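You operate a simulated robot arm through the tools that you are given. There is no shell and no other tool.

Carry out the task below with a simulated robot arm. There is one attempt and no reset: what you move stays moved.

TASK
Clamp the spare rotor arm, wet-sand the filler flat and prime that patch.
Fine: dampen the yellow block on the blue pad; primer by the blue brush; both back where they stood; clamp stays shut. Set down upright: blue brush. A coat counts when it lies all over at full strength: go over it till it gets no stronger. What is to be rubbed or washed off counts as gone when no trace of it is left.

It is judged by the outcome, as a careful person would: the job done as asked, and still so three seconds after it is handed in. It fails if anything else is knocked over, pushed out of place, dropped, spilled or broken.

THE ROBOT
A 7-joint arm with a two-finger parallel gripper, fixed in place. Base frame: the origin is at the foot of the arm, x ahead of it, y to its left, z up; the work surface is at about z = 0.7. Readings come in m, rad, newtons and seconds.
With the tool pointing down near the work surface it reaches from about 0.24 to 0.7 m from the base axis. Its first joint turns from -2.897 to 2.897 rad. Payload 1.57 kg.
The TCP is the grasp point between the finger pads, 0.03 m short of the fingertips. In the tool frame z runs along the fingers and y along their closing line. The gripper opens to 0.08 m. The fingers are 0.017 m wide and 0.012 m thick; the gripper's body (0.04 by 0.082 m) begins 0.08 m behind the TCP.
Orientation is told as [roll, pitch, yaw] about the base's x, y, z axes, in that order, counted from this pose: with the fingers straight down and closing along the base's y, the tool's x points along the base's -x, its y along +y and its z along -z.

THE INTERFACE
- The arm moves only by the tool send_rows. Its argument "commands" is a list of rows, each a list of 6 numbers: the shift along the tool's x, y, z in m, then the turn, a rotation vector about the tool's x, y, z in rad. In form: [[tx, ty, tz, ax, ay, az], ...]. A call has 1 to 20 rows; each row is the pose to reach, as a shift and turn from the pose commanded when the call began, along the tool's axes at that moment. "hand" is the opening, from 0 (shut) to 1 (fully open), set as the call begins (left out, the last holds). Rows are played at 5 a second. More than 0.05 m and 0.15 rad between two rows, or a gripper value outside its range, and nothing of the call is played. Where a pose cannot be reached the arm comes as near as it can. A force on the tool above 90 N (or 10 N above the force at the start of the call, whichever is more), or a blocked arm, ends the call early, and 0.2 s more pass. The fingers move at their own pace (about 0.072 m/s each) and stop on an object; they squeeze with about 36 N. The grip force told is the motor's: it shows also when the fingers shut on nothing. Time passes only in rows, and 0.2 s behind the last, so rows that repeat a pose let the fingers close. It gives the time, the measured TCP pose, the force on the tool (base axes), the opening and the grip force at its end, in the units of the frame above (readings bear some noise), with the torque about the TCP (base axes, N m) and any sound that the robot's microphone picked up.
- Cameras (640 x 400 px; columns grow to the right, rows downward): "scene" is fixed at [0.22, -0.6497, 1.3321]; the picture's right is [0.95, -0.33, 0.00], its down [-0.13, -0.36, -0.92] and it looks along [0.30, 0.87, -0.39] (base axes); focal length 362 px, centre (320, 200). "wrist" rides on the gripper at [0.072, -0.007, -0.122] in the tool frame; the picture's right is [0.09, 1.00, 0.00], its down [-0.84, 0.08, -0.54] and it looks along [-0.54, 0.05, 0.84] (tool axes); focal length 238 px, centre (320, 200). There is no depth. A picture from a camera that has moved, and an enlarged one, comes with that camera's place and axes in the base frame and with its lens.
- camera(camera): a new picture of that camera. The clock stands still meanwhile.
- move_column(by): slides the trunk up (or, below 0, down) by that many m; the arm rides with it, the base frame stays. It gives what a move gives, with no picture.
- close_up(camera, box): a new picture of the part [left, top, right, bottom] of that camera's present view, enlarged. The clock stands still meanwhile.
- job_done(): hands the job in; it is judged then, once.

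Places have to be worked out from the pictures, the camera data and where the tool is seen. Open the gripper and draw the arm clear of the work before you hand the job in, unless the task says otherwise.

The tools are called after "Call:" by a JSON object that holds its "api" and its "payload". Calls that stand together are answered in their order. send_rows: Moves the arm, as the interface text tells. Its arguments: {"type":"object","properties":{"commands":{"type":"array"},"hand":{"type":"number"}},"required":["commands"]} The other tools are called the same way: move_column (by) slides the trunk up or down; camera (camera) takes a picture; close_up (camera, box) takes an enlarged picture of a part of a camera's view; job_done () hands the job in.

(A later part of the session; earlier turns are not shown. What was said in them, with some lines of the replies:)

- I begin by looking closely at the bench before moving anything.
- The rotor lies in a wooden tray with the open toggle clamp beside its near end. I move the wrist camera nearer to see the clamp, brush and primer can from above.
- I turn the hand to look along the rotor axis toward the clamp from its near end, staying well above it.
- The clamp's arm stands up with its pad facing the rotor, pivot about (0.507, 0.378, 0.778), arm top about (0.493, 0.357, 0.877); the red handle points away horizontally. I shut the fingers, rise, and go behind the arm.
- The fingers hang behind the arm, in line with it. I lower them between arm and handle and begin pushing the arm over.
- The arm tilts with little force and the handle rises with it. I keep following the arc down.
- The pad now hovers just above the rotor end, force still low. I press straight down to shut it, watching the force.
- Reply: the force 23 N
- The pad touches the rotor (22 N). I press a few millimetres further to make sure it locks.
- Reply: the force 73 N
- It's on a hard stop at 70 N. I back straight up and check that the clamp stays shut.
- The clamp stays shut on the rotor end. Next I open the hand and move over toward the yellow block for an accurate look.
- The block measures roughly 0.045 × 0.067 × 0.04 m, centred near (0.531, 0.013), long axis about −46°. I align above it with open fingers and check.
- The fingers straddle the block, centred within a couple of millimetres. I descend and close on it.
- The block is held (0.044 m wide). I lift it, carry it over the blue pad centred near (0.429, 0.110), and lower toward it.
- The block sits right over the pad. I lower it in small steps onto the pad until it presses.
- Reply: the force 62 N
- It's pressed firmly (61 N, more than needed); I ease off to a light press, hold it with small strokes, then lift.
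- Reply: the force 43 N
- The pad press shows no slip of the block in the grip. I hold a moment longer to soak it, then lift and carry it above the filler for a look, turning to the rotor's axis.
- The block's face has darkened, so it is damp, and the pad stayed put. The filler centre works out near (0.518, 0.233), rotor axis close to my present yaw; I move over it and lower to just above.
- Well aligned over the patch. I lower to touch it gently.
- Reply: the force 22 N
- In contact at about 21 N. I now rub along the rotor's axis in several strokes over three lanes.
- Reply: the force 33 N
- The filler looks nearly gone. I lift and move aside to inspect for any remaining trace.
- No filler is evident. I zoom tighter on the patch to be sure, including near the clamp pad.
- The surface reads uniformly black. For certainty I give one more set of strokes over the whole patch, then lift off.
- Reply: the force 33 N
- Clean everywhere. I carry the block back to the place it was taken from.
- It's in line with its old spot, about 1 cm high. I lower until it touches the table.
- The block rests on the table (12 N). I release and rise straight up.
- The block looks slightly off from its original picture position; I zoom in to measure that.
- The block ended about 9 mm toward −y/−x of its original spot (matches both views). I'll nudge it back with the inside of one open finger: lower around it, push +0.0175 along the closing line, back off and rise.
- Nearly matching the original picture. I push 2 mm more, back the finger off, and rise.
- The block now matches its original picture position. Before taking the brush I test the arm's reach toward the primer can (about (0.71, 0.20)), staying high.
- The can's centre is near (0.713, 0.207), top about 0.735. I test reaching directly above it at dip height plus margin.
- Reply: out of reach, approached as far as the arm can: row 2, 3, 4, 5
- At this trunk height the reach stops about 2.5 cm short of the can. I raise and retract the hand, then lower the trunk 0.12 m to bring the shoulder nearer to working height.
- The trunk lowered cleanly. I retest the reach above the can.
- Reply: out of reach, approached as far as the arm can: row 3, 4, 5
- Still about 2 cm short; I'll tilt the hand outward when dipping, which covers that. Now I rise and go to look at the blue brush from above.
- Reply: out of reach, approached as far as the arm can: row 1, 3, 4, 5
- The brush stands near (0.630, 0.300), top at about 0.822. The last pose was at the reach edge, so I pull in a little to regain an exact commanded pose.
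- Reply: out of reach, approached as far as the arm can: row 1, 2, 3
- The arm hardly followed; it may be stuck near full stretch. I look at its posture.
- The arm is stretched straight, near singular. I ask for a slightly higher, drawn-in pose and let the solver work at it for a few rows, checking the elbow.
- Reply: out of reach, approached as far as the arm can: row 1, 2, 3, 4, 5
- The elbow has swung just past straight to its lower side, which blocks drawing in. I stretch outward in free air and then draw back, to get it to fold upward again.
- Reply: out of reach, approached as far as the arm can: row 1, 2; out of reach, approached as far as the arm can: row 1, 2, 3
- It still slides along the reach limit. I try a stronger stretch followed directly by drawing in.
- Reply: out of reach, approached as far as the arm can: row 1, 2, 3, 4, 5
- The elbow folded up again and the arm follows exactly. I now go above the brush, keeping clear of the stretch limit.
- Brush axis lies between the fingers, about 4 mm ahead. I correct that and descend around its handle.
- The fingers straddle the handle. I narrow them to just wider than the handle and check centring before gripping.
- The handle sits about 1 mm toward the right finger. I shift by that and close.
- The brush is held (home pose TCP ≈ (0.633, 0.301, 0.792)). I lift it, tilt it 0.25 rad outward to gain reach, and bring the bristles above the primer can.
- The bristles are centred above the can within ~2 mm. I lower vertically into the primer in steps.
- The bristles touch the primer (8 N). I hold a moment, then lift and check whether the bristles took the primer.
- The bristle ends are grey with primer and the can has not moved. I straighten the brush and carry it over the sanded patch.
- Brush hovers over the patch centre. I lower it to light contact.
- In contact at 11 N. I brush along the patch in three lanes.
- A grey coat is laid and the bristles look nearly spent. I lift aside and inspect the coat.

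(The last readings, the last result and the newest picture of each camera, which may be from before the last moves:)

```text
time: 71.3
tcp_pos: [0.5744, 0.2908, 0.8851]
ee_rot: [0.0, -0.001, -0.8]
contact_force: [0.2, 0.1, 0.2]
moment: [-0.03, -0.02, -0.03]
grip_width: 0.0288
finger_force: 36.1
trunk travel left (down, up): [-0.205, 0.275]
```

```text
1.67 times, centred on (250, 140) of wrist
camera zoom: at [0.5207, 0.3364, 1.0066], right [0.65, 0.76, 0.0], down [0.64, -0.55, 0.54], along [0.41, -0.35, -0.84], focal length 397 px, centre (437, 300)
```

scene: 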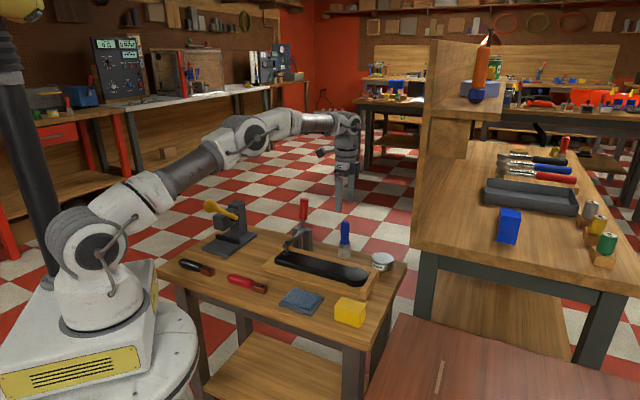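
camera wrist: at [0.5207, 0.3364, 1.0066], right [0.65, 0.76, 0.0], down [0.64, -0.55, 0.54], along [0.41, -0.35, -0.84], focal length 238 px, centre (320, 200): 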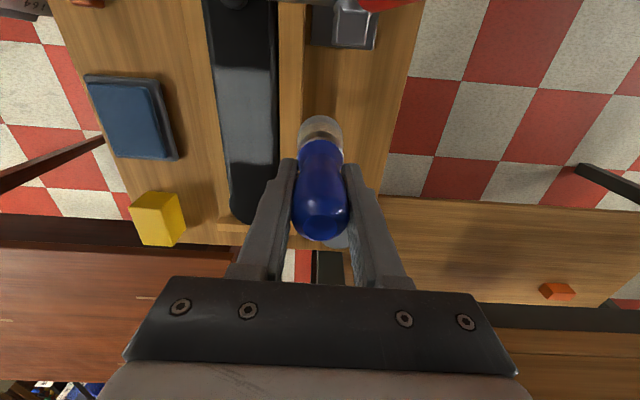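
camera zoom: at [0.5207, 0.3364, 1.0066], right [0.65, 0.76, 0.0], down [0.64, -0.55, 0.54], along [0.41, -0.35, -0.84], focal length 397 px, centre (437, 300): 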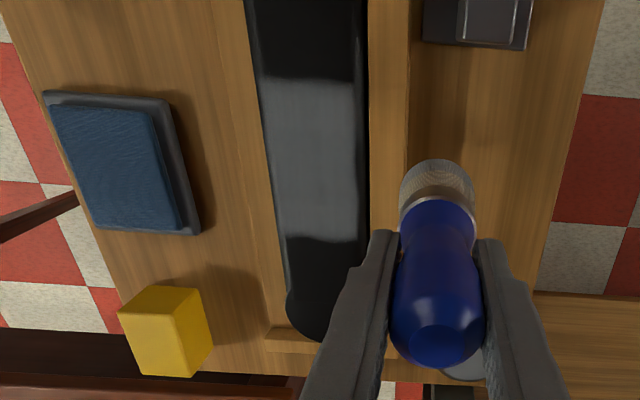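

The coat is still thin at its ends. I go back to reload the brush: tilt outward and return above the can.

Call:
{"api": "send_rows", "payload": {"commands": [[-0.02, 0.003, 0.002, -0.074, -0.039, 0], [-0.045, 0.007, 0.005, -0.147, -0.078, 0], [-0.075, 0.012, 0.008, -0.221, -0.117, 0], [-0.105, 0.017, 0.011, -0.221, -0.117, 0], [-0.13, 0.021, 0.013, -0.221, -0.117, 0], [-0.148, 0.0238, 0.015, -0.221, -0.117, 0], [-0.148, 0.0238, 0.015, -0.221, -0.117, 0]]}}

Call:
{"api": "camera", "payload": {"camera": "wrist"}}

```text
time: 72.9
tcp_pos: [0.6956, 0.2006, 0.8704]
ee_rot: [0.222, -0.115, -0.812]
contact_force: [-0.5, -0.3, -0.6]
moment: [-0.01, 0.0, -0.04]
grip_width: 0.0288
finger_force: 36.6
trunk travel left (down, up): [-0.205, 0.275]
```

```text
taken
camera wrist: at [0.6138, 0.2379, 0.9782], right [0.63, 0.75, 0.21], down [0.5, -0.59, 0.64], along [0.6, -0.3, -0.74], focal length 238 px, centre (320, 200)
```

wrist: 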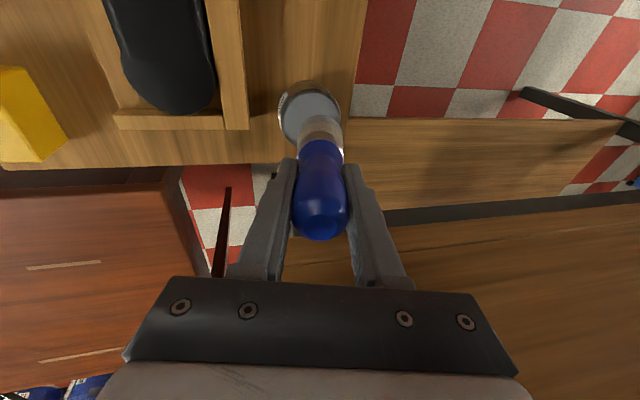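

Same alignment as before. I dip to the same depth, hold, and lift.

Call:
{"api": "send_rows", "payload": {"commands": [[0.0023, -0.0044, 0.0194, 0, 0, 0], [0.0046, -0.0087, 0.0388, 0, 0, 0], [0.0055, -0.0104, 0.046, 0, 0, 0], [0.0055, -0.0104, 0.0465, 0, 0, 0], [0.0055, -0.0104, 0.0465, 0, 0, 0], [0.0055, -0.0104, 0.0465, 0, 0, 0]]}}

Call:
{"api": "send_rows", "payload": {"commands": [[-0.0023, 0.0044, -0.0194, 0, 0, 0], [-0.0046, 0.0087, -0.0388, 0, 0, 0], [-0.0058, 0.0109, -0.0485, 0, 0, 0]]}}

Call:
{"api": "close_up", "payload": {"camera": "scene", "box": [330, 200, 410, 290]}}

```text
time: 74.3
tcp_pos: [0.6956, 0.2003, 0.8227]
ee_rot: [0.222, -0.117, -0.814]
contact_force: [0.0, 0.1, -1.3]
moment: [0.0, 0.0, 0.02]
grip_width: 0.029
finger_force: 36.0
trunk travel left (down, up): [-0.205, 0.275]
```

```text
time: 75.1
tcp_pos: [0.6948, 0.2012, 0.8719]
ee_rot: [0.223, -0.115, -0.813]
contact_force: [0.9, -0.5, -0.2]
moment: [0.03, -0.01, -0.02]
grip_width: 0.029
finger_force: 36.0
trunk travel left (down, up): [-0.205, 0.275]
```

```text
4.44 times, centred on (370, 245) of scene
camera zoom: at [0.22, -0.6497, 1.3321], right [0.95, -0.33, 0.0], down [-0.13, -0.36, -0.92], along [0.3, 0.87, -0.39], focal length 1611 px, centre (98, 0)
```

zoom: 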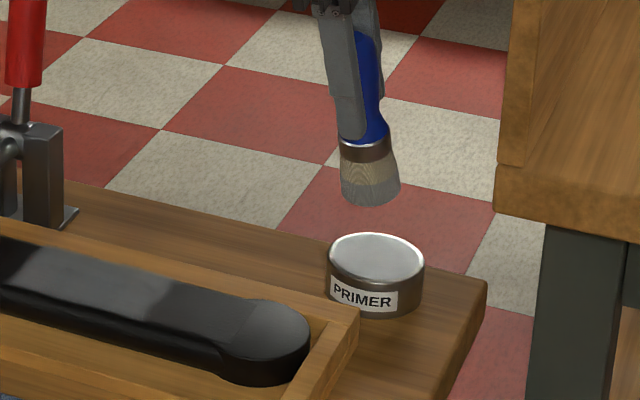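

No contact force this time, so the dip may have been shallow. I dip again 3 mm deeper and watch the force.

Call:
{"api": "send_rows", "payload": {"commands": [[0.0023, -0.0044, 0.0194, 0, 0, 0], [0.0046, -0.0087, 0.0388, 0, 0, 0], [0.0057, -0.0107, 0.0475, 0, 0, 0], [0.006, -0.0113, 0.05, 0, 0, 0], [0.006, -0.0113, 0.05, 0, 0, 0], [0.006, -0.0113, 0.05, 0, 0, 0]]}}

Call:
{"api": "close_up", "payload": {"camera": "scene", "box": [330, 200, 410, 290]}}

```text
time: 76.5
tcp_pos: [0.6951, 0.1992, 0.823]
ee_rot: [0.224, -0.116, -0.815]
contact_force: [0.5, 0.4, 5.6]
moment: [0.03, -0.07, -0.01]
grip_width: 0.0287
finger_force: 35.8
trunk travel left (down, up): [-0.205, 0.275]
```

```text
4.44 times, centred on (370, 245) of scene
camera zoom: at [0.22, -0.6497, 1.3321], right [0.95, -0.33, 0.0], down [-0.13, -0.36, -0.92], along [0.3, 0.87, -0.39], focal length 1611 px, centre (98, 0)
```

zoom: 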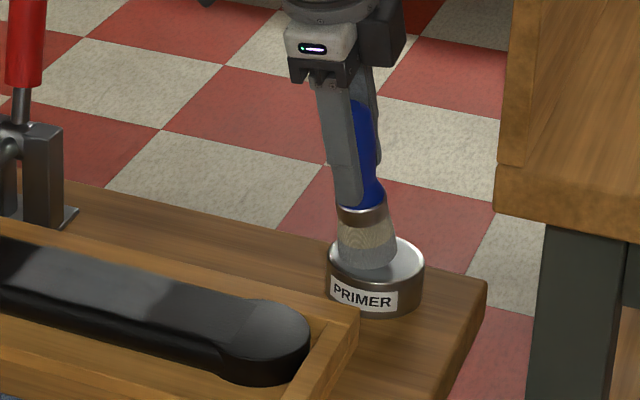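

Good contact at 5.6 N. I lift and carry it back above the patch.

Call:
{"api": "send_rows", "payload": {"commands": [[-0.0023, 0.0044, -0.0194, 0, 0, 0], [-0.006, 0.0113, -0.05, 0, 0, 0], [0.023, -0.0092, -0.0542, 0, 0, 0], [0.0528, -0.0298, -0.0584, 0.055, 0.029, 0], [0.0822, -0.0503, -0.0627, 0.11, 0.058, 0], [0.1116, -0.0709, -0.0669, 0.165, 0.088, 0], [0.141, -0.0914, -0.0711, 0.221, 0.117, 0], [0.141, -0.0914, -0.0711, 0.221, 0.117, 0]]}}

Call:
{"api": "close_up", "payload": {"camera": "scene", "box": [260, 180, 400, 290]}}

```text
time: 78.3
tcp_pos: [0.5193, 0.2332, 0.853]
ee_rot: [0.0, 0.001, -0.801]
contact_force: [0.4, -0.6, -0.7]
moment: [0.01, -0.01, 0.0]
grip_width: 0.0286
finger_force: 35.9
trunk travel left (down, up): [-0.205, 0.275]
```

```text
3.64 times, centred on (330, 235) of scene
camera zoom: at [0.22, -0.6497, 1.3321], right [0.95, -0.33, 0.0], down [-0.13, -0.36, -0.92], along [0.3, 0.87, -0.39], focal length 1318 px, centre (284, 73)
```

zoom: 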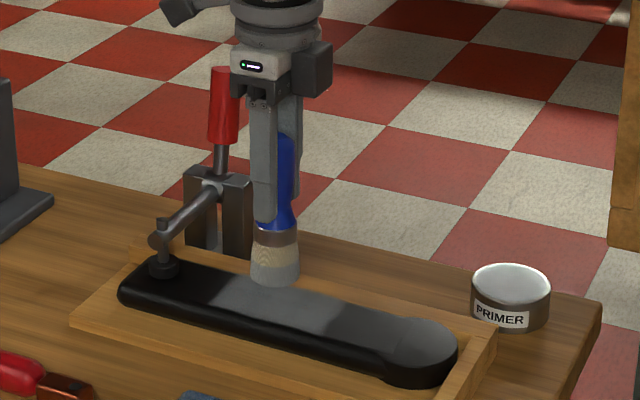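

I lower and brush again, starting with the thinner ends.

Call:
{"api": "send_rows", "payload": {"commands": [[0, 0, 0.02, 0, 0, 0], [0, 0, 0.0275, 0, 0, 0], [-0.025, 0, 0.0275, 0, 0, 0], [-0.047, 0, 0.0275, 0, 0, 0], [-0.047, 0.01, 0.0275, 0, 0, 0], [-0.022, 0.01, 0.0275, 0, 0, 0], [0, 0.01, 0.0275, 0, 0, 0], [0.022, 0.01, 0.0275, 0, 0, 0], [0.044, 0.01, 0.0275, 0, 0, 0], [0.044, 0, 0.0275, 0, 0, 0], [0.044, -0.01, 0.0275, 0, 0, 0], [0.022, -0.01, 0.0275, 0, 0, 0], [0, -0.01, 0.0275, 0, 0, 0], [-0.022, -0.01, 0.0275, 0, 0, 0], [-0.047, -0.01, 0.0275, 0, 0, 0], [-0.047, 0, 0.0275, 0, 0, 0], [-0.022, 0, 0.0275, 0, 0, 0], [0, 0, 0.0275, 0, 0, 0], [0.022, 0, 0.0275, 0, 0, 0], [0.044, 0, 0.0275, 0, 0, 0]]}}

Call:
{"api": "send_rows", "payload": {"commands": [[0, 0, -0.025, 0, 0, 0], [-0.02, 0, -0.05, 0, 0, 0], [-0.044, 0.04, -0.06, 0, 0, 0], [-0.044, 0.08, -0.06, 0, 0, 0]]}}

Call:
{"api": "close_up", "payload": {"camera": "scene", "box": [260, 210, 400, 300]}}

Call:
{"api": "close_up", "payload": {"camera": "wrist", "box": [170, 20, 330, 260]}}

```text
time: 82.5
tcp_pos: [0.4869, 0.2654, 0.8265]
ee_rot: [0.0, 0.0, -0.801]
contact_force: [-0.7, -1.1, 4.0]
moment: [-0.05, -0.07, -0.02]
grip_width: 0.0291
finger_force: 36.1
trunk travel left (down, up): [-0.205, 0.275]
```

```text
time: 83.5
tcp_pos: [0.5802, 0.2891, 0.8876]
ee_rot: [0.0, 0.0, -0.802]
contact_force: [0.7, -0.6, -1.0]
moment: [0.02, 0.0, -0.02]
grip_width: 0.0289
finger_force: 36.1
trunk travel left (down, up): [-0.205, 0.275]
```

```text
4.44 times, centred on (330, 255) of scene
camera zoom: at [0.22, -0.6497, 1.3321], right [0.95, -0.33, 0.0], down [-0.13, -0.36, -0.92], along [0.3, 0.87, -0.39], focal length 1611 px, centre (276, -44)
```

zoom: 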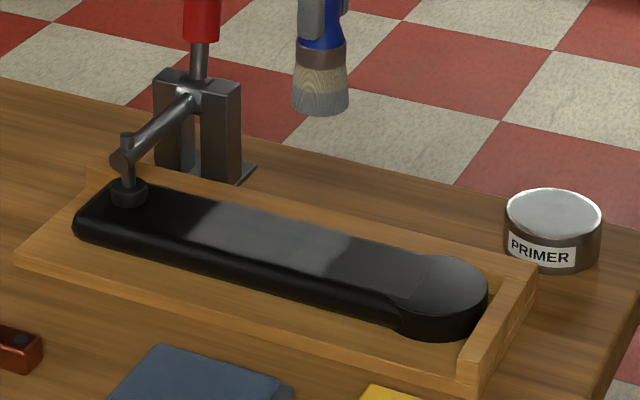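

```text
1.67 times, centred on (250, 140) of wrist
camera zoom: at [0.5248, 0.336, 1.0097], right [0.65, 0.76, 0.0], down [0.64, -0.55, 0.54], along [0.41, -0.35, -0.84], focal length 397 px, centre (437, 300)
```

zoom: 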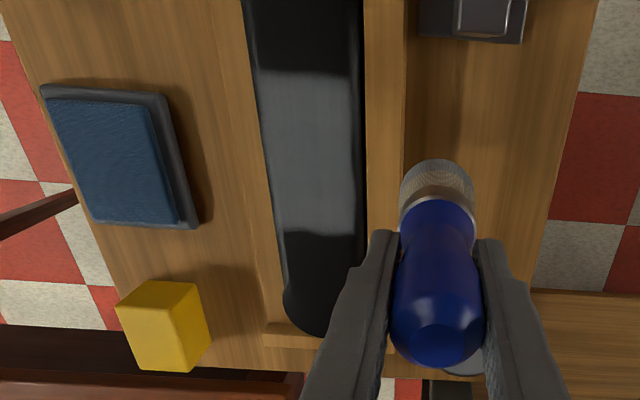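

The coat looks much the same as before. I zoom in tightly to judge its evenness and strength.

Call:
{"api": "close_up", "payload": {"camera": "wrist", "box": [225, 40, 305, 180]}}

Call:
{"api": "close_up", "payload": {"camera": "scene", "box": [290, 245, 350, 285]}}

```text
2.86 times, centred on (265, 110) of wrist
camera zoom: at [0.5248, 0.336, 1.0097], right [0.65, 0.76, 0.0], down [0.64, -0.55, 0.54], along [0.41, -0.35, -0.84], focal length 681 px, centre (477, 457)
```

zoom: 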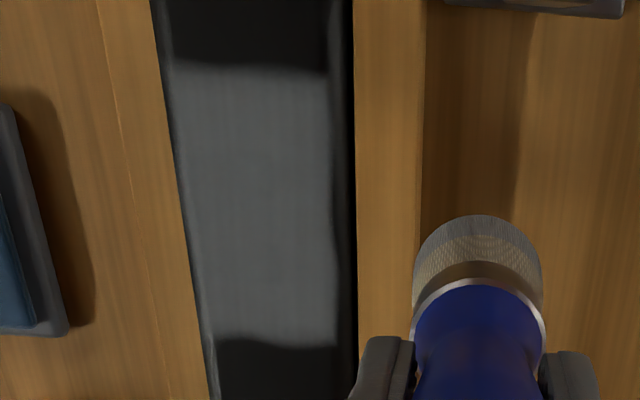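

```text
10.00 times, centred on (320, 265) of scene
camera zoom: at [0.22, -0.6497, 1.3321], right [0.95, -0.33, 0.0], down [-0.13, -0.36, -0.92], along [0.3, 0.87, -0.39], focal length 3624 px, centre (320, -450)
```

zoom: 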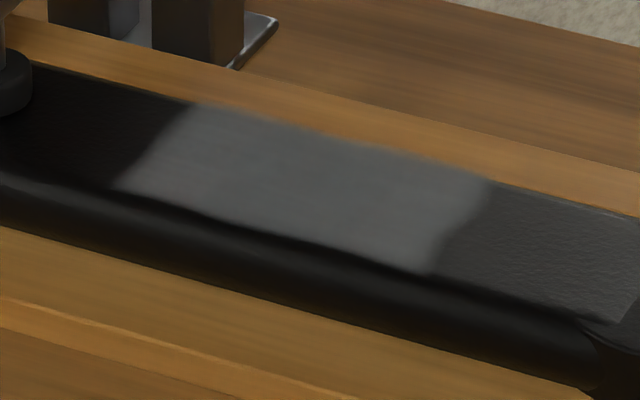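

The coat spans the patch (u about 0.147–0.248 along the rotor, matching the filler's old extent) and looks even. To be sure it gets no stronger and the ends are fully covered, I reload once more.

Call:
{"api": "send_rows", "payload": {"commands": [[-0.02, 0.003, 0.002, -0.074, -0.039, 0], [-0.045, 0.006, 0.005, -0.147, -0.078, 0], [-0.07, 0.01, 0.008, -0.221, -0.117, 0], [-0.1, 0.014, 0.011, -0.221, -0.117, 0], [-0.125, 0.018, 0.013, -0.221, -0.117, 0], [-0.143, 0.0207, 0.017, -0.221, -0.117, 0], [-0.143, 0.0207, 0.017, -0.221, -0.117, 0]]}}

Call:
{"api": "camera", "payload": {"camera": "wrist"}}

```text
time: 85.1
tcp_pos: [0.6922, 0.2017, 0.8696]
ee_rot: [0.222, -0.115, -0.813]
contact_force: [0.0, 1.0, -1.0]
moment: [-0.01, 0.05, 0.01]
grip_width: 0.0287
finger_force: 35.5
trunk travel left (down, up): [-0.205, 0.275]
```

```text
taken
camera wrist: at [0.61, 0.2394, 0.9771], right [0.63, 0.75, 0.21], down [0.5, -0.59, 0.64], along [0.6, -0.3, -0.74], focal length 238 px, centre (320, 200)
```

wrist: 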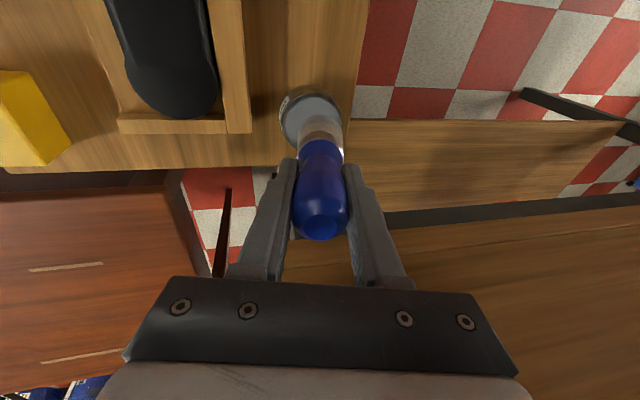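

Aligned again; I dip to the depth that gave contact, hold, lift, and carry back over the patch.

Call:
{"api": "send_rows", "payload": {"commands": [[0.0023, -0.0044, 0.0194, 0, 0, 0], [0.0046, -0.0087, 0.0388, 0, 0, 0], [0.0055, -0.0103, 0.0455, 0, 0, 0], [0.0058, -0.0109, 0.0483, 0, 0, 0], [0.0058, -0.0109, 0.0483, 0, 0, 0], [0.0058, -0.0109, 0.0483, 0, 0, 0]]}}

Call:
{"api": "send_rows", "payload": {"commands": [[-0.0023, 0.0044, -0.0194, 0, 0, 0], [-0.0058, 0.0109, -0.0483, 0, 0, 0], [0.023, -0.0092, -0.0542, 0, 0, 0], [0.0528, -0.0298, -0.0584, 0.055, 0.029, 0], [0.0822, -0.0503, -0.0627, 0.11, 0.058, 0], [0.1116, -0.0709, -0.0669, 0.165, 0.088, 0], [0.1385, -0.0914, -0.0695, 0.221, 0.117, 0], [0.1385, -0.0914, -0.0695, 0.221, 0.117, 0]]}}

Call:
{"api": "close_up", "payload": {"camera": "scene", "box": [260, 180, 400, 290]}}

```text
time: 86.5
tcp_pos: [0.6924, 0.2023, 0.8225]
ee_rot: [0.226, -0.119, -0.813]
contact_force: [-2.3, -0.8, 16.6]
moment: [-0.03, 0.17, 0.02]
grip_width: 0.0289
finger_force: 36.3
trunk travel left (down, up): [-0.205, 0.275]
```

```text
time: 88.3
tcp_pos: [0.5176, 0.2331, 0.8498]
ee_rot: [-0.001, -0.003, -0.802]
contact_force: [0.7, -0.8, -1.4]
moment: [0.02, 0.01, 0.0]
grip_width: 0.0289
finger_force: 35.4
trunk travel left (down, up): [-0.205, 0.275]
```

```text
3.64 times, centred on (330, 235) of scene
camera zoom: at [0.22, -0.6497, 1.3321], right [0.95, -0.33, 0.0], down [-0.13, -0.36, -0.92], along [0.3, 0.87, -0.39], focal length 1318 px, centre (284, 73)
```

zoom: 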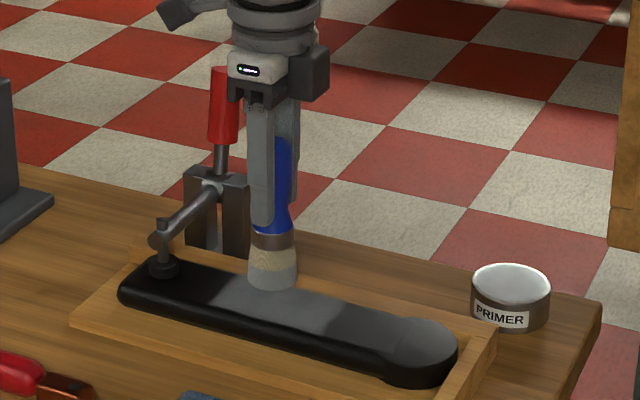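

Loaded again. Third set of strokes, reaching slightly further at both ends.

Call:
{"api": "send_rows", "payload": {"commands": [[0, 0, 0.016, 0, 0, 0], [-0.02, 0, 0.0243, 0, 0, 0], [-0.04, 0.005, 0.0243, 0, 0, 0], [-0.055, 0.011, 0.0243, 0, 0, 0], [-0.055, -0.011, 0.0243, 0, 0, 0], [-0.03, -0.011, 0.0243, 0, 0, 0], [0, -0.011, 0.0243, 0, 0, 0], [0.03, -0.011, 0.0243, 0, 0, 0], [0.052, -0.011, 0.0243, 0, 0, 0], [0.052, 0.011, 0.0243, 0, 0, 0], [0.03, 0.011, 0.0243, 0, 0, 0], [0, 0.011, 0.0243, 0, 0, 0], [-0.03, 0.011, 0.0243, 0, 0, 0], [-0.055, 0.011, 0.0243, 0, 0, 0], [-0.055, 0, 0.0243, 0, 0, 0], [-0.03, 0, 0.0243, 0, 0, 0], [0, 0, 0.0243, 0, 0, 0], [0.03, 0, 0.0243, 0, 0, 0], [0.052, 0, 0.0243, 0, 0, 0]]}}

Call:
{"api": "send_rows", "payload": {"commands": [[0, 0, -0.025, 0, 0, 0], [-0.025, 0, -0.05, 0, 0, 0], [-0.052, 0.04, -0.06, 0, 0, 0], [-0.052, 0.08, -0.06, 0, 0, 0]]}}

Call:
{"api": "close_up", "payload": {"camera": "wrist", "box": [225, 40, 305, 180]}}

Call:
{"api": "close_up", "payload": {"camera": "scene", "box": [290, 245, 350, 285]}}

```text
time: 92.3
tcp_pos: [0.4818, 0.2715, 0.8258]
ee_rot: [0.001, -0.001, -0.802]
contact_force: [0.4, -0.3, -1.0]
moment: [-0.01, 0.01, -0.01]
grip_width: 0.0288
finger_force: 36.0
trunk travel left (down, up): [-0.205, 0.275]
```

```text
time: 93.3
tcp_pos: [0.5738, 0.2884, 0.8849]
ee_rot: [0.0, 0.001, -0.802]
contact_force: [0.3, 0.0, -1.4]
moment: [0.0, -0.02, 0.0]
grip_width: 0.0286
finger_force: 35.7
trunk travel left (down, up): [-0.205, 0.275]
```

```text
2.86 times, centred on (265, 110) of wrist
camera zoom: at [0.5192, 0.335, 1.0073], right [0.65, 0.76, 0.0], down [0.64, -0.55, 0.54], along [0.41, -0.35, -0.84], focal length 681 px, centre (477, 457)
```

zoom: 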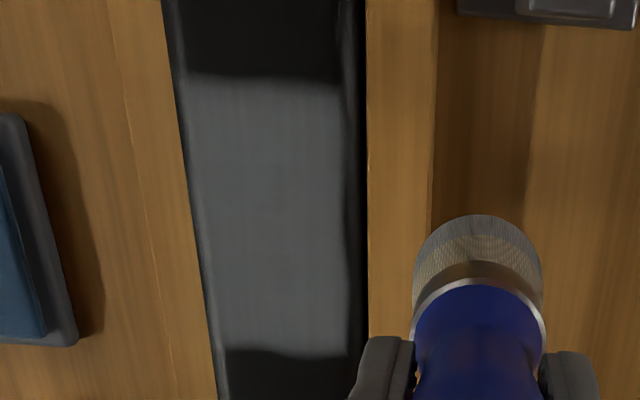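

```text
10.00 times, centred on (320, 265) of scene
camera zoom: at [0.22, -0.6497, 1.3321], right [0.95, -0.33, 0.0], down [-0.13, -0.36, -0.92], along [0.3, 0.87, -0.39], focal length 3624 px, centre (320, -450)
```

zoom: 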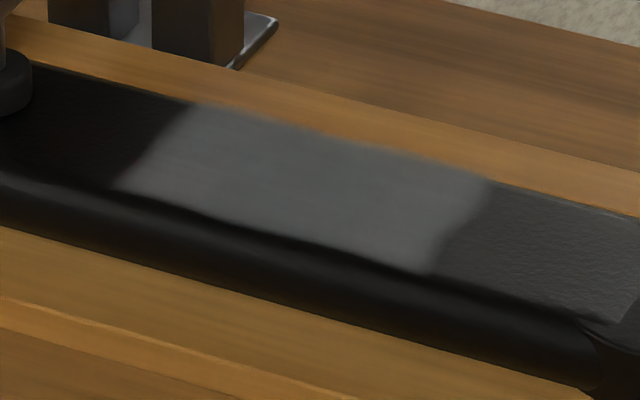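

The coat is unchanged, but the last reading showed no contact, so that set may not have touched. I go back over and lower until I feel contact.

Call:
{"api": "send_rows", "payload": {"commands": [[0, -0.04, 0, 0, 0, 0], [0, -0.0788, 0.005, 0, 0, 0], [0, -0.0788, 0.04, 0, 0, 0], [0, -0.0788, 0.057, 0, 0, 0], [0, -0.0788, 0.0605, 0, 0, 0], [0, -0.0788, 0.0605, 0, 0, 0]]}}

```text
time: 94.7
tcp_pos: [0.518, 0.2334, 0.8265]
ee_rot: [0.002, 0.0, -0.798]
contact_force: [-1.6, -1.3, 3.1]
moment: [-0.13, 0.05, -0.05]
grip_width: 0.0288
finger_force: 35.9
trunk travel left (down, up): [-0.205, 0.275]
```

Contact begins here (3 N). I press 1 mm more and repeat the strokes over the whole patch and past its ends.

Call:
{"api": "send_rows", "payload": {"commands": [[-0.02, 0, 0.0012, 0, 0, 0], [-0.04, 0.005, 0.0012, 0, 0, 0], [-0.055, 0.011, 0.0012, 0, 0, 0], [-0.055, -0.011, 0.0012, 0, 0, 0], [-0.03, -0.011, 0.0012, 0, 0, 0], [0, -0.011, 0.0012, 0, 0, 0], [0.03, -0.011, 0.0015, 0, 0, 0], [0.052, -0.011, 0.002, 0, 0, 0], [0.052, 0.011, 0.002, 0, 0, 0], [0.03, 0.011, 0.0015, 0, 0, 0], [0, 0.011, 0.0012, 0, 0, 0], [-0.03, 0.011, 0.0012, 0, 0, 0], [-0.055, 0.011, 0.0012, 0, 0, 0], [-0.055, 0, 0.0012, 0, 0, 0], [-0.03, 0, 0.0012, 0, 0, 0], [0, 0, 0.0012, 0, 0, 0], [0.03, 0, 0.0015, 0, 0, 0], [0.052, 0, 0.002, 0, 0, 0]]}}

Call:
{"api": "send_rows", "payload": {"commands": [[0, 0, -0.025, 0, 0, 0], [-0.025, 0, -0.05, 0, 0, 0], [-0.052, 0.04, -0.06, 0, 0, 0], [-0.052, 0.08, -0.06, 0, 0, 0]]}}

Call:
{"api": "close_up", "payload": {"camera": "wrist", "box": [225, 40, 305, 180]}}

Call:
{"api": "close_up", "payload": {"camera": "scene", "box": [290, 245, 350, 285]}}

Call:
{"api": "close_up", "payload": {"camera": "scene", "box": [260, 195, 410, 289]}}

```text
time: 98.5
tcp_pos: [0.4825, 0.2711, 0.826]
ee_rot: [0.002, 0.002, -0.8]
contact_force: [4.9, -4.5, 21.2]
moment: [-0.54, -0.43, 0.0]
grip_width: 0.029
finger_force: 36.0
trunk travel left (down, up): [-0.205, 0.275]
```

```text
time: 99.5
tcp_pos: [0.5777, 0.2902, 0.8812]
ee_rot: [-0.001, 0.002, -0.801]
contact_force: [0.3, -1.0, 0.1]
moment: [-0.02, -0.01, 0.03]
grip_width: 0.0285
finger_force: 35.9
trunk travel left (down, up): [-0.205, 0.275]
```

```text
2.86 times, centred on (265, 110) of wrist
camera zoom: at [0.5227, 0.3353, 1.0033], right [0.65, 0.76, 0.0], down [0.64, -0.55, 0.54], along [0.41, -0.35, -0.84], focal length 681 px, centre (477, 457)
```

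zoom: 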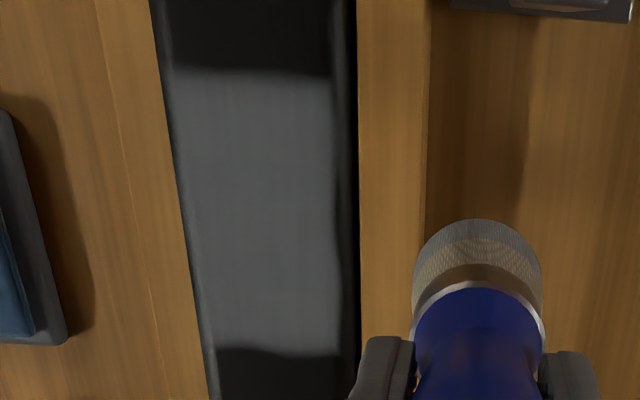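

```text
10.00 times, centred on (320, 265) of scene
camera zoom: at [0.22, -0.6497, 1.3321], right [0.95, -0.33, 0.0], down [-0.13, -0.36, -0.92], along [0.3, 0.87, -0.39], focal length 3624 px, centre (320, -450)
```

zoom: 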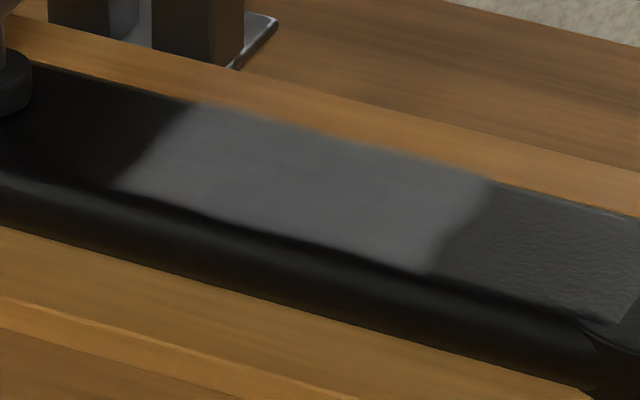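

```text
4.26 times, centred on (335, 242) of scene
camera zoom: at [0.22, -0.6497, 1.3321], right [0.95, -0.33, 0.0], down [-0.13, -0.36, -0.92], along [0.3, 0.87, -0.39], focal length 1542 px, centre (256, 21)
```

zoom: 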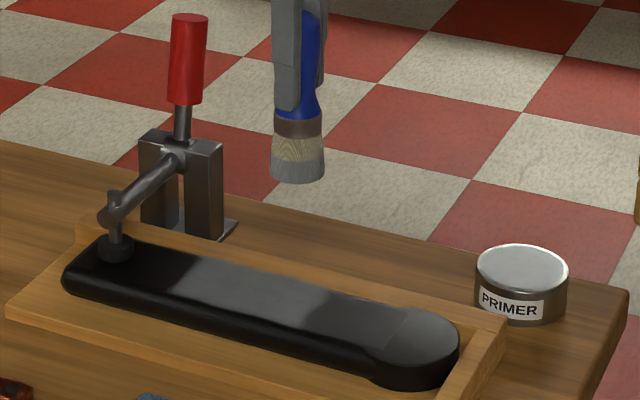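

Nothing changed in extent or strength even with firm contact, so the coat is saturated. I carry the brush back to its home spot and lower to just above the table.

Call:
{"api": "send_rows", "payload": {"commands": [[-0.015, 0.024, 0, 0, 0, 0], [-0.0308, 0.0472, 0, 0, 0, 0], [-0.0308, 0.0472, 0.03, 0, 0, 0], [-0.0308, 0.0472, 0.06, 0, 0, 0], [-0.0308, 0.0472, 0.08, 0, 0, 0], [-0.0308, 0.0472, 0.08, 0, 0, 0]]}}

Call:
{"api": "close_up", "payload": {"camera": "scene", "box": [290, 180, 410, 280]}}

Call:
{"api": "close_up", "payload": {"camera": "wrist", "box": [220, 100, 420, 290]}}

```text
time: 100.9
tcp_pos: [0.631, 0.303, 0.8027]
ee_rot: [0.0, -0.001, -0.798]
contact_force: [0.8, -0.3, -1.3]
moment: [-0.02, 0.04, -0.02]
grip_width: 0.0287
finger_force: 36.3
trunk travel left (down, up): [-0.205, 0.275]
```

```text
4.00 times, centred on (350, 230) of scene
camera zoom: at [0.22, -0.6497, 1.3321], right [0.95, -0.33, 0.0], down [-0.13, -0.36, -0.92], along [0.3, 0.87, -0.39], focal length 1450 px, centre (200, 80)
```

zoom: 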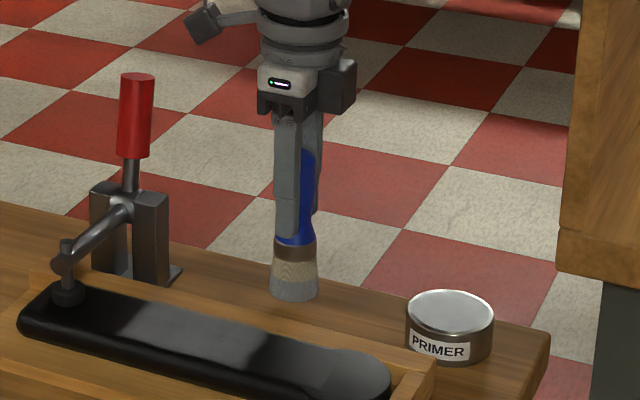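

```text
2.11 times, centred on (320, 195) of wrist
camera zoom: at [0.5764, 0.3479, 0.9237], right [0.65, 0.76, 0.0], down [0.64, -0.55, 0.54], along [0.41, -0.35, -0.84], focal length 502 px, centre (320, 210)
```

zoom: 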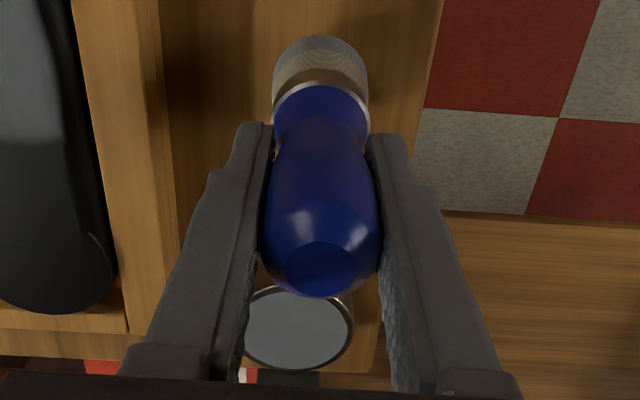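

The brush is straight in the grip, ~2 mm off its home in x/y. I correct that and lower to touch the table.

Call:
{"api": "send_rows", "payload": {"commands": [[-0.0025, 0, 0.004, 0, 0, 0], [-0.0025, 0, 0.009, 0, 0, 0], [-0.0025, 0, 0.0115, 0, 0, 0], [-0.0025, 0, 0.0115, 0, 0, 0]]}}

```text
time: 101.9
tcp_pos: [0.6319, 0.2999, 0.7927]
ee_rot: [0.001, 0.003, -0.8]
contact_force: [0.3, 0.0, -0.1]
moment: [-0.01, 0.03, -0.01]
grip_width: 0.0287
finger_force: 36.3
trunk travel left (down, up): [-0.205, 0.275]
```

Call:
{"api": "send_rows", "payload": {"commands": [[0, 0, 0.001, 0, 0, 0], [0, 0, 0.002, 0, 0, 0], [0, 0, 0.002, 0, 0, 0]]}}

```text
time: 102.7
tcp_pos: [0.6341, 0.2993, 0.7903]
ee_rot: [0.001, 0.001, -0.8]
contact_force: [-0.6, -0.3, -0.3]
moment: [0.0, 0.03, -0.01]
grip_width: 0.0288
finger_force: 35.5
trunk travel left (down, up): [-0.205, 0.275]
```

No contact yet at 0.790; I lower another millimetre at a time.

Call:
{"api": "send_rows", "payload": {"commands": [[0, 0, 0.0008, 0, 0, 0], [0, 0, 0.0015, 0, 0, 0], [0, 0, 0.0015, 0, 0, 0]]}}

```text
time: 103.5
tcp_pos: [0.6332, 0.2984, 0.79]
ee_rot: [0.001, -0.002, -0.799]
contact_force: [0.9, -0.8, 8.0]
moment: [-0.16, -0.02, 0.02]
grip_width: 0.0287
finger_force: 36.3
trunk travel left (down, up): [-0.205, 0.275]
```

It stands on the table (8 N). I ease the pressure slightly and open the fingers just a little first.

Call:
{"api": "send_rows", "payload": {"commands": [[0, 0, -0.0006, 0, 0, 0], [0, 0, -0.0006, 0, 0, 0]]}}

Call:
{"api": "send_rows", "payload": {"commands": [[0, 0, 0, 0, 0, 0], [0, 0, 0, 0, 0, 0]], "hand": 0.42}}

Call:
{"api": "close_up", "payload": {"camera": "wrist", "box": [220, 100, 420, 290]}}

Call:
{"api": "close_up", "payload": {"camera": "scene", "box": [290, 180, 410, 280]}}

```text
time: 104.1
tcp_pos: [0.6329, 0.2987, 0.7907]
ee_rot: [0.002, 0.001, -0.8]
contact_force: [0.6, -0.4, 7.4]
moment: [-0.11, -0.11, 0.0]
grip_width: 0.0286
finger_force: 35.7
trunk travel left (down, up): [-0.205, 0.275]
```

```text
time: 104.7
tcp_pos: [0.6334, 0.2981, 0.7885]
ee_rot: [-0.002, -0.001, -0.799]
contact_force: [0.0, 0.0, 0.0]
moment: [-0.01, 0.0, 0.02]
grip_width: 0.034
finger_force: 0.1
trunk travel left (down, up): [-0.205, 0.275]
```

```text
2.11 times, centred on (320, 195) of wrist
camera zoom: at [0.5783, 0.3446, 0.9105], right [0.65, 0.76, 0.0], down [0.64, -0.55, 0.54], along [0.41, -0.35, -0.84], focal length 502 px, centre (320, 210)
```

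zoom: 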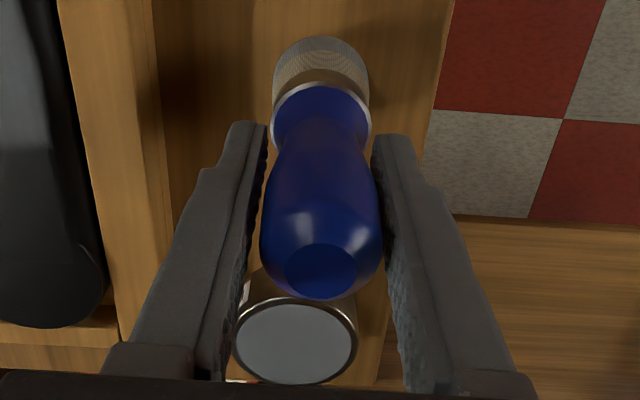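

```text
4.00 times, centred on (350, 230) of scene
camera zoom: at [0.22, -0.6497, 1.3321], right [0.95, -0.33, 0.0], down [-0.13, -0.36, -0.92], along [0.3, 0.87, -0.39], focal length 1450 px, centre (200, 80)
```

zoom: 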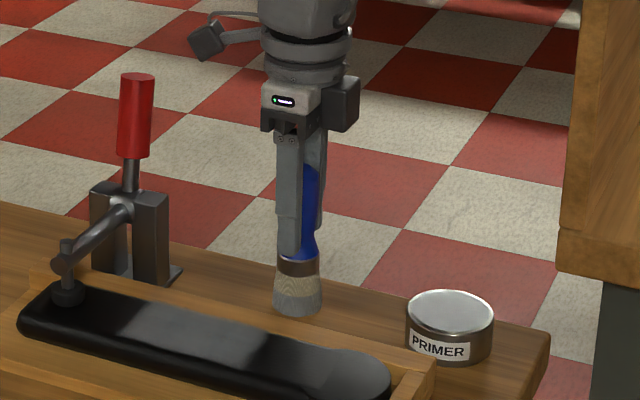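

The brush stands free and upright at its original image position. I open fully and rise straight up.

Call:
{"api": "send_rows", "payload": {"commands": [[0, 0, 0, 0, 0, 0], [0, 0, 0, 0, 0, 0], [0, 0, 0, 0, 0, 0]], "hand": 1}}

Call:
{"api": "send_rows", "payload": {"commands": [[0, 0, -0.03, 0, 0, 0], [0, 0, -0.07, 0, 0, 0], [0, 0, -0.105, 0, 0, 0], [0.01, -0.03, -0.13, 0, 0, 0], [0.02, -0.06, -0.15, 0, 0, 0], [0.03, -0.1, -0.17, 0, 0, 0]]}}

Call:
{"api": "camera", "payload": {"camera": "wrist"}}

Call:
{"api": "camera", "payload": {"camera": "scene"}}

Call:
{"api": "close_up", "payload": {"camera": "scene", "box": [260, 195, 410, 289]}}

```text
time: 105.5
tcp_pos: [0.6325, 0.2982, 0.7891]
ee_rot: [0.001, 0.0, -0.798]
contact_force: [-0.1, 0.2, 0.1]
moment: [-0.02, -0.01, 0.03]
grip_width: 0.0799
finger_force: 0.1
trunk travel left (down, up): [-0.205, 0.275]
```

```text
time: 106.9
tcp_pos: [0.5399, 0.2499, 0.9585]
ee_rot: [-0.001, 0.001, -0.8]
contact_force: [0.9, 0.8, -0.6]
moment: [0.03, 0.03, -0.01]
grip_width: 0.08
finger_force: 0.1
trunk travel left (down, up): [-0.205, 0.275]
```

```text
taken
camera wrist: at [0.4854, 0.2962, 1.082], right [0.65, 0.76, 0.0], down [0.64, -0.55, 0.54], along [0.41, -0.35, -0.84], focal length 238 px, centre (320, 200)
```

wrist: 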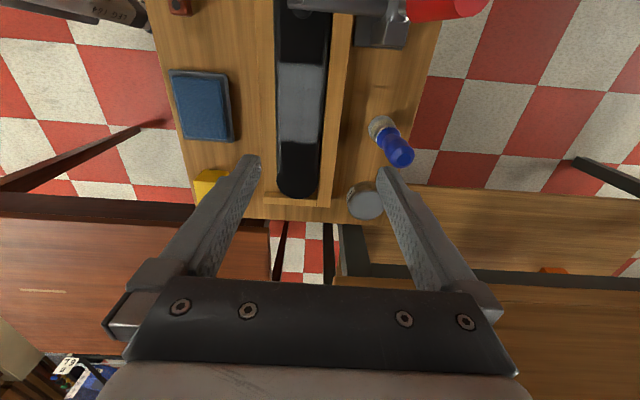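

```text
taken
```

scene: 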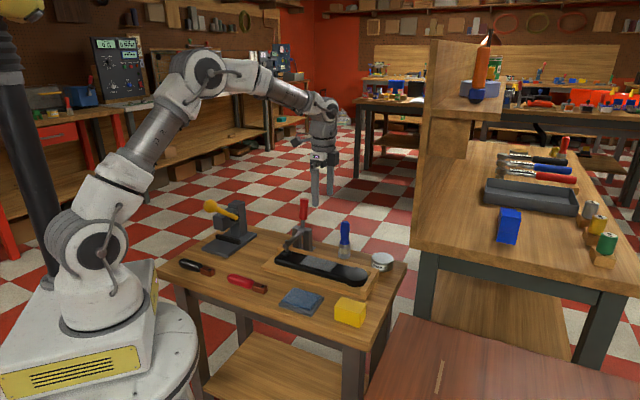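

```text
4.26 times, centred on (335, 242) of scene
camera zoom: at [0.22, -0.6497, 1.3321], right [0.95, -0.33, 0.0], down [-0.13, -0.36, -0.92], along [0.3, 0.87, -0.39], focal length 1542 px, centre (256, 21)
```

zoom: 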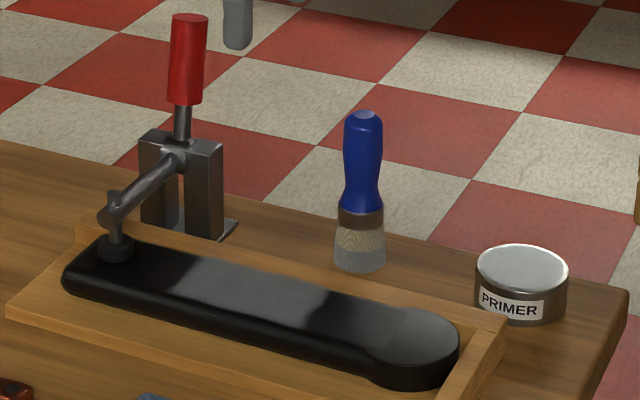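

Brush, can and clamp match their places. I inspect the coat overhead and a small mark on the table near the brush.

Call:
{"api": "close_up", "payload": {"camera": "wrist", "box": [260, 0, 440, 230]}}

Call:
{"api": "close_up", "payload": {"camera": "wrist", "box": [270, 50, 340, 160]}}

```text
1.74 times, centred on (350, 115) of wrist
camera zoom: at [0.4854, 0.2962, 1.082], right [0.65, 0.76, 0.0], down [0.64, -0.55, 0.54], along [0.41, -0.35, -0.84], focal length 414 px, centre (268, 348)
```

zoom: 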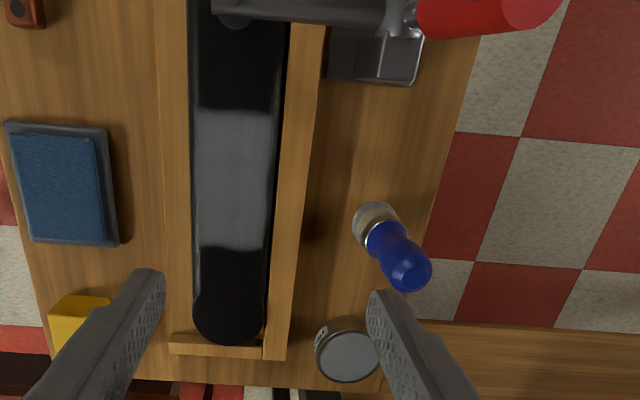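

```text
3.64 times, centred on (305, 105) of wrist
camera zoom: at [0.4854, 0.2962, 1.082], right [0.65, 0.76, 0.0], down [0.64, -0.55, 0.54], along [0.41, -0.35, -0.84], focal length 867 px, centre (374, 546)
```

zoom: 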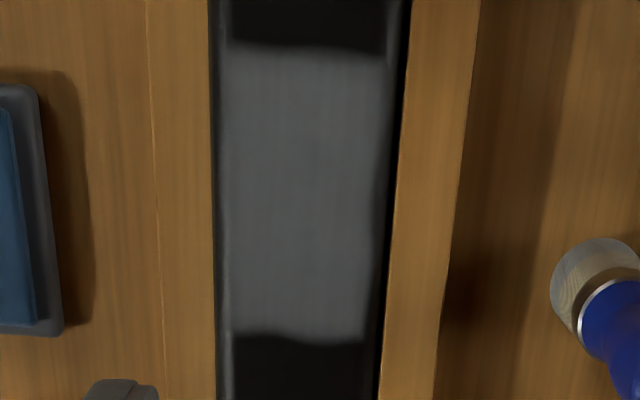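

The coat lies evenly over exactly the filler's old area; the mark was just wood grain/shadow. Everything is in place, so I draw the arm up and back, clear of the work, and take a last look.

Call:
{"api": "send_rows", "payload": {"commands": [[0, 0, -0.04, 0, 0, 0], [0.03, -0.03, -0.06, 0, 0, 0], [0.06, -0.06, -0.07, 0, 0, 0], [0.0975, -0.09, -0.08, 0, 0, 0], [0.0975, -0.09, -0.08, 0, 0, 0]]}}

Call:
{"api": "close_up", "payload": {"camera": "scene", "box": [160, 180, 420, 342]}}

Call:
{"api": "camera", "payload": {"camera": "wrist"}}

```text
time: 108.1
tcp_pos: [0.4062, 0.2606, 1.0412]
ee_rot: [0.0, 0.0, -0.8]
contact_force: [0.5, -1.1, 0.4]
moment: [-0.04, 0.01, -0.01]
grip_width: 0.0802
finger_force: 0.0
trunk travel left (down, up): [-0.205, 0.275]
```

```text
2.46 times, centred on (290, 261) of scene
camera zoom: at [0.22, -0.6497, 1.3321], right [0.95, -0.33, 0.0], down [-0.13, -0.36, -0.92], along [0.3, 0.87, -0.39], focal length 892 px, centre (394, 50)
```

zoom: 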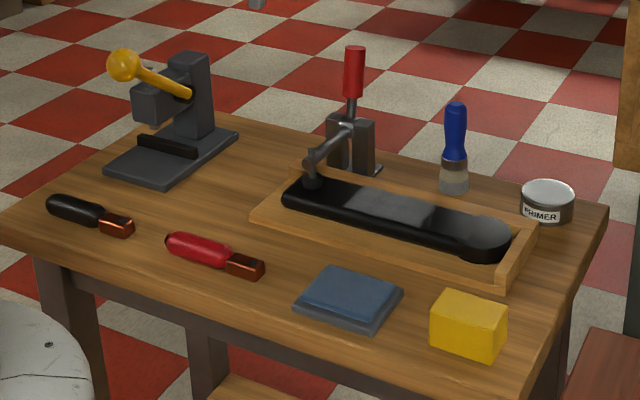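

```text
taken
camera wrist: at [0.3501, 0.3067, 1.1623], right [0.65, 0.76, 0.0], down [0.64, -0.55, 0.54], along [0.41, -0.35, -0.84], focal length 238 px, centre (320, 200)
```

wrist: 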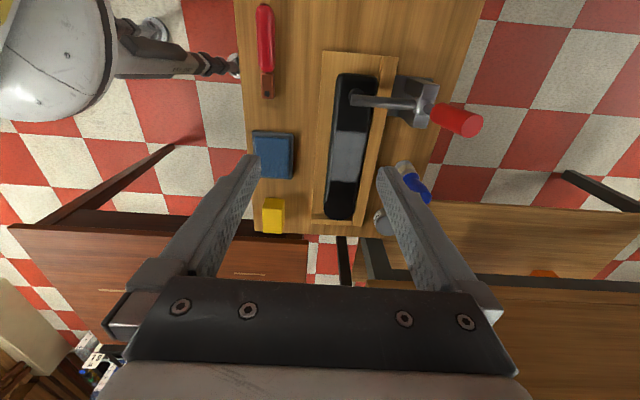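

The clamp is shut, the filler is gone, and the patch has an even coat of primer. The block and brush are back where they stood, with the brush upright, and nothing else has moved. The gripper is open and clear, so I hand the job in.

Call:
{"api": "job_done", "payload": {}}

```text
The job is handed in.
```

The job is handed in, and everything you asked for is done as far as I can see in the last pictures.

- **Clamp:** it is shut on the near end of the rotor arm and stayed shut through all the work.
- **Filler:** I wet the yellow block on the blue pad and sanded the patch in two sets of strokes. Close-ups show no trace of filler left.
- **Primer:** I loaded the blue brush three times and went over the patch in four sets of strokes. The coat covers the filler's old area, and the last sets made it no stronger or wider. The coat looks darker than the primer in the can, so I judged full strength by the lack of change.
- **Block:** it shifted about 9 mm when I let go of it. I nudged it back to within 1–2 mm of where it stood.
- **Brush:** it stands upright in its original spot. The bristle ends still have primer on them.
- **Everything else:** the pad, can, vise and hand tools are where they started. I lowered the trunk 0.12 m to try for more reach and left it there.
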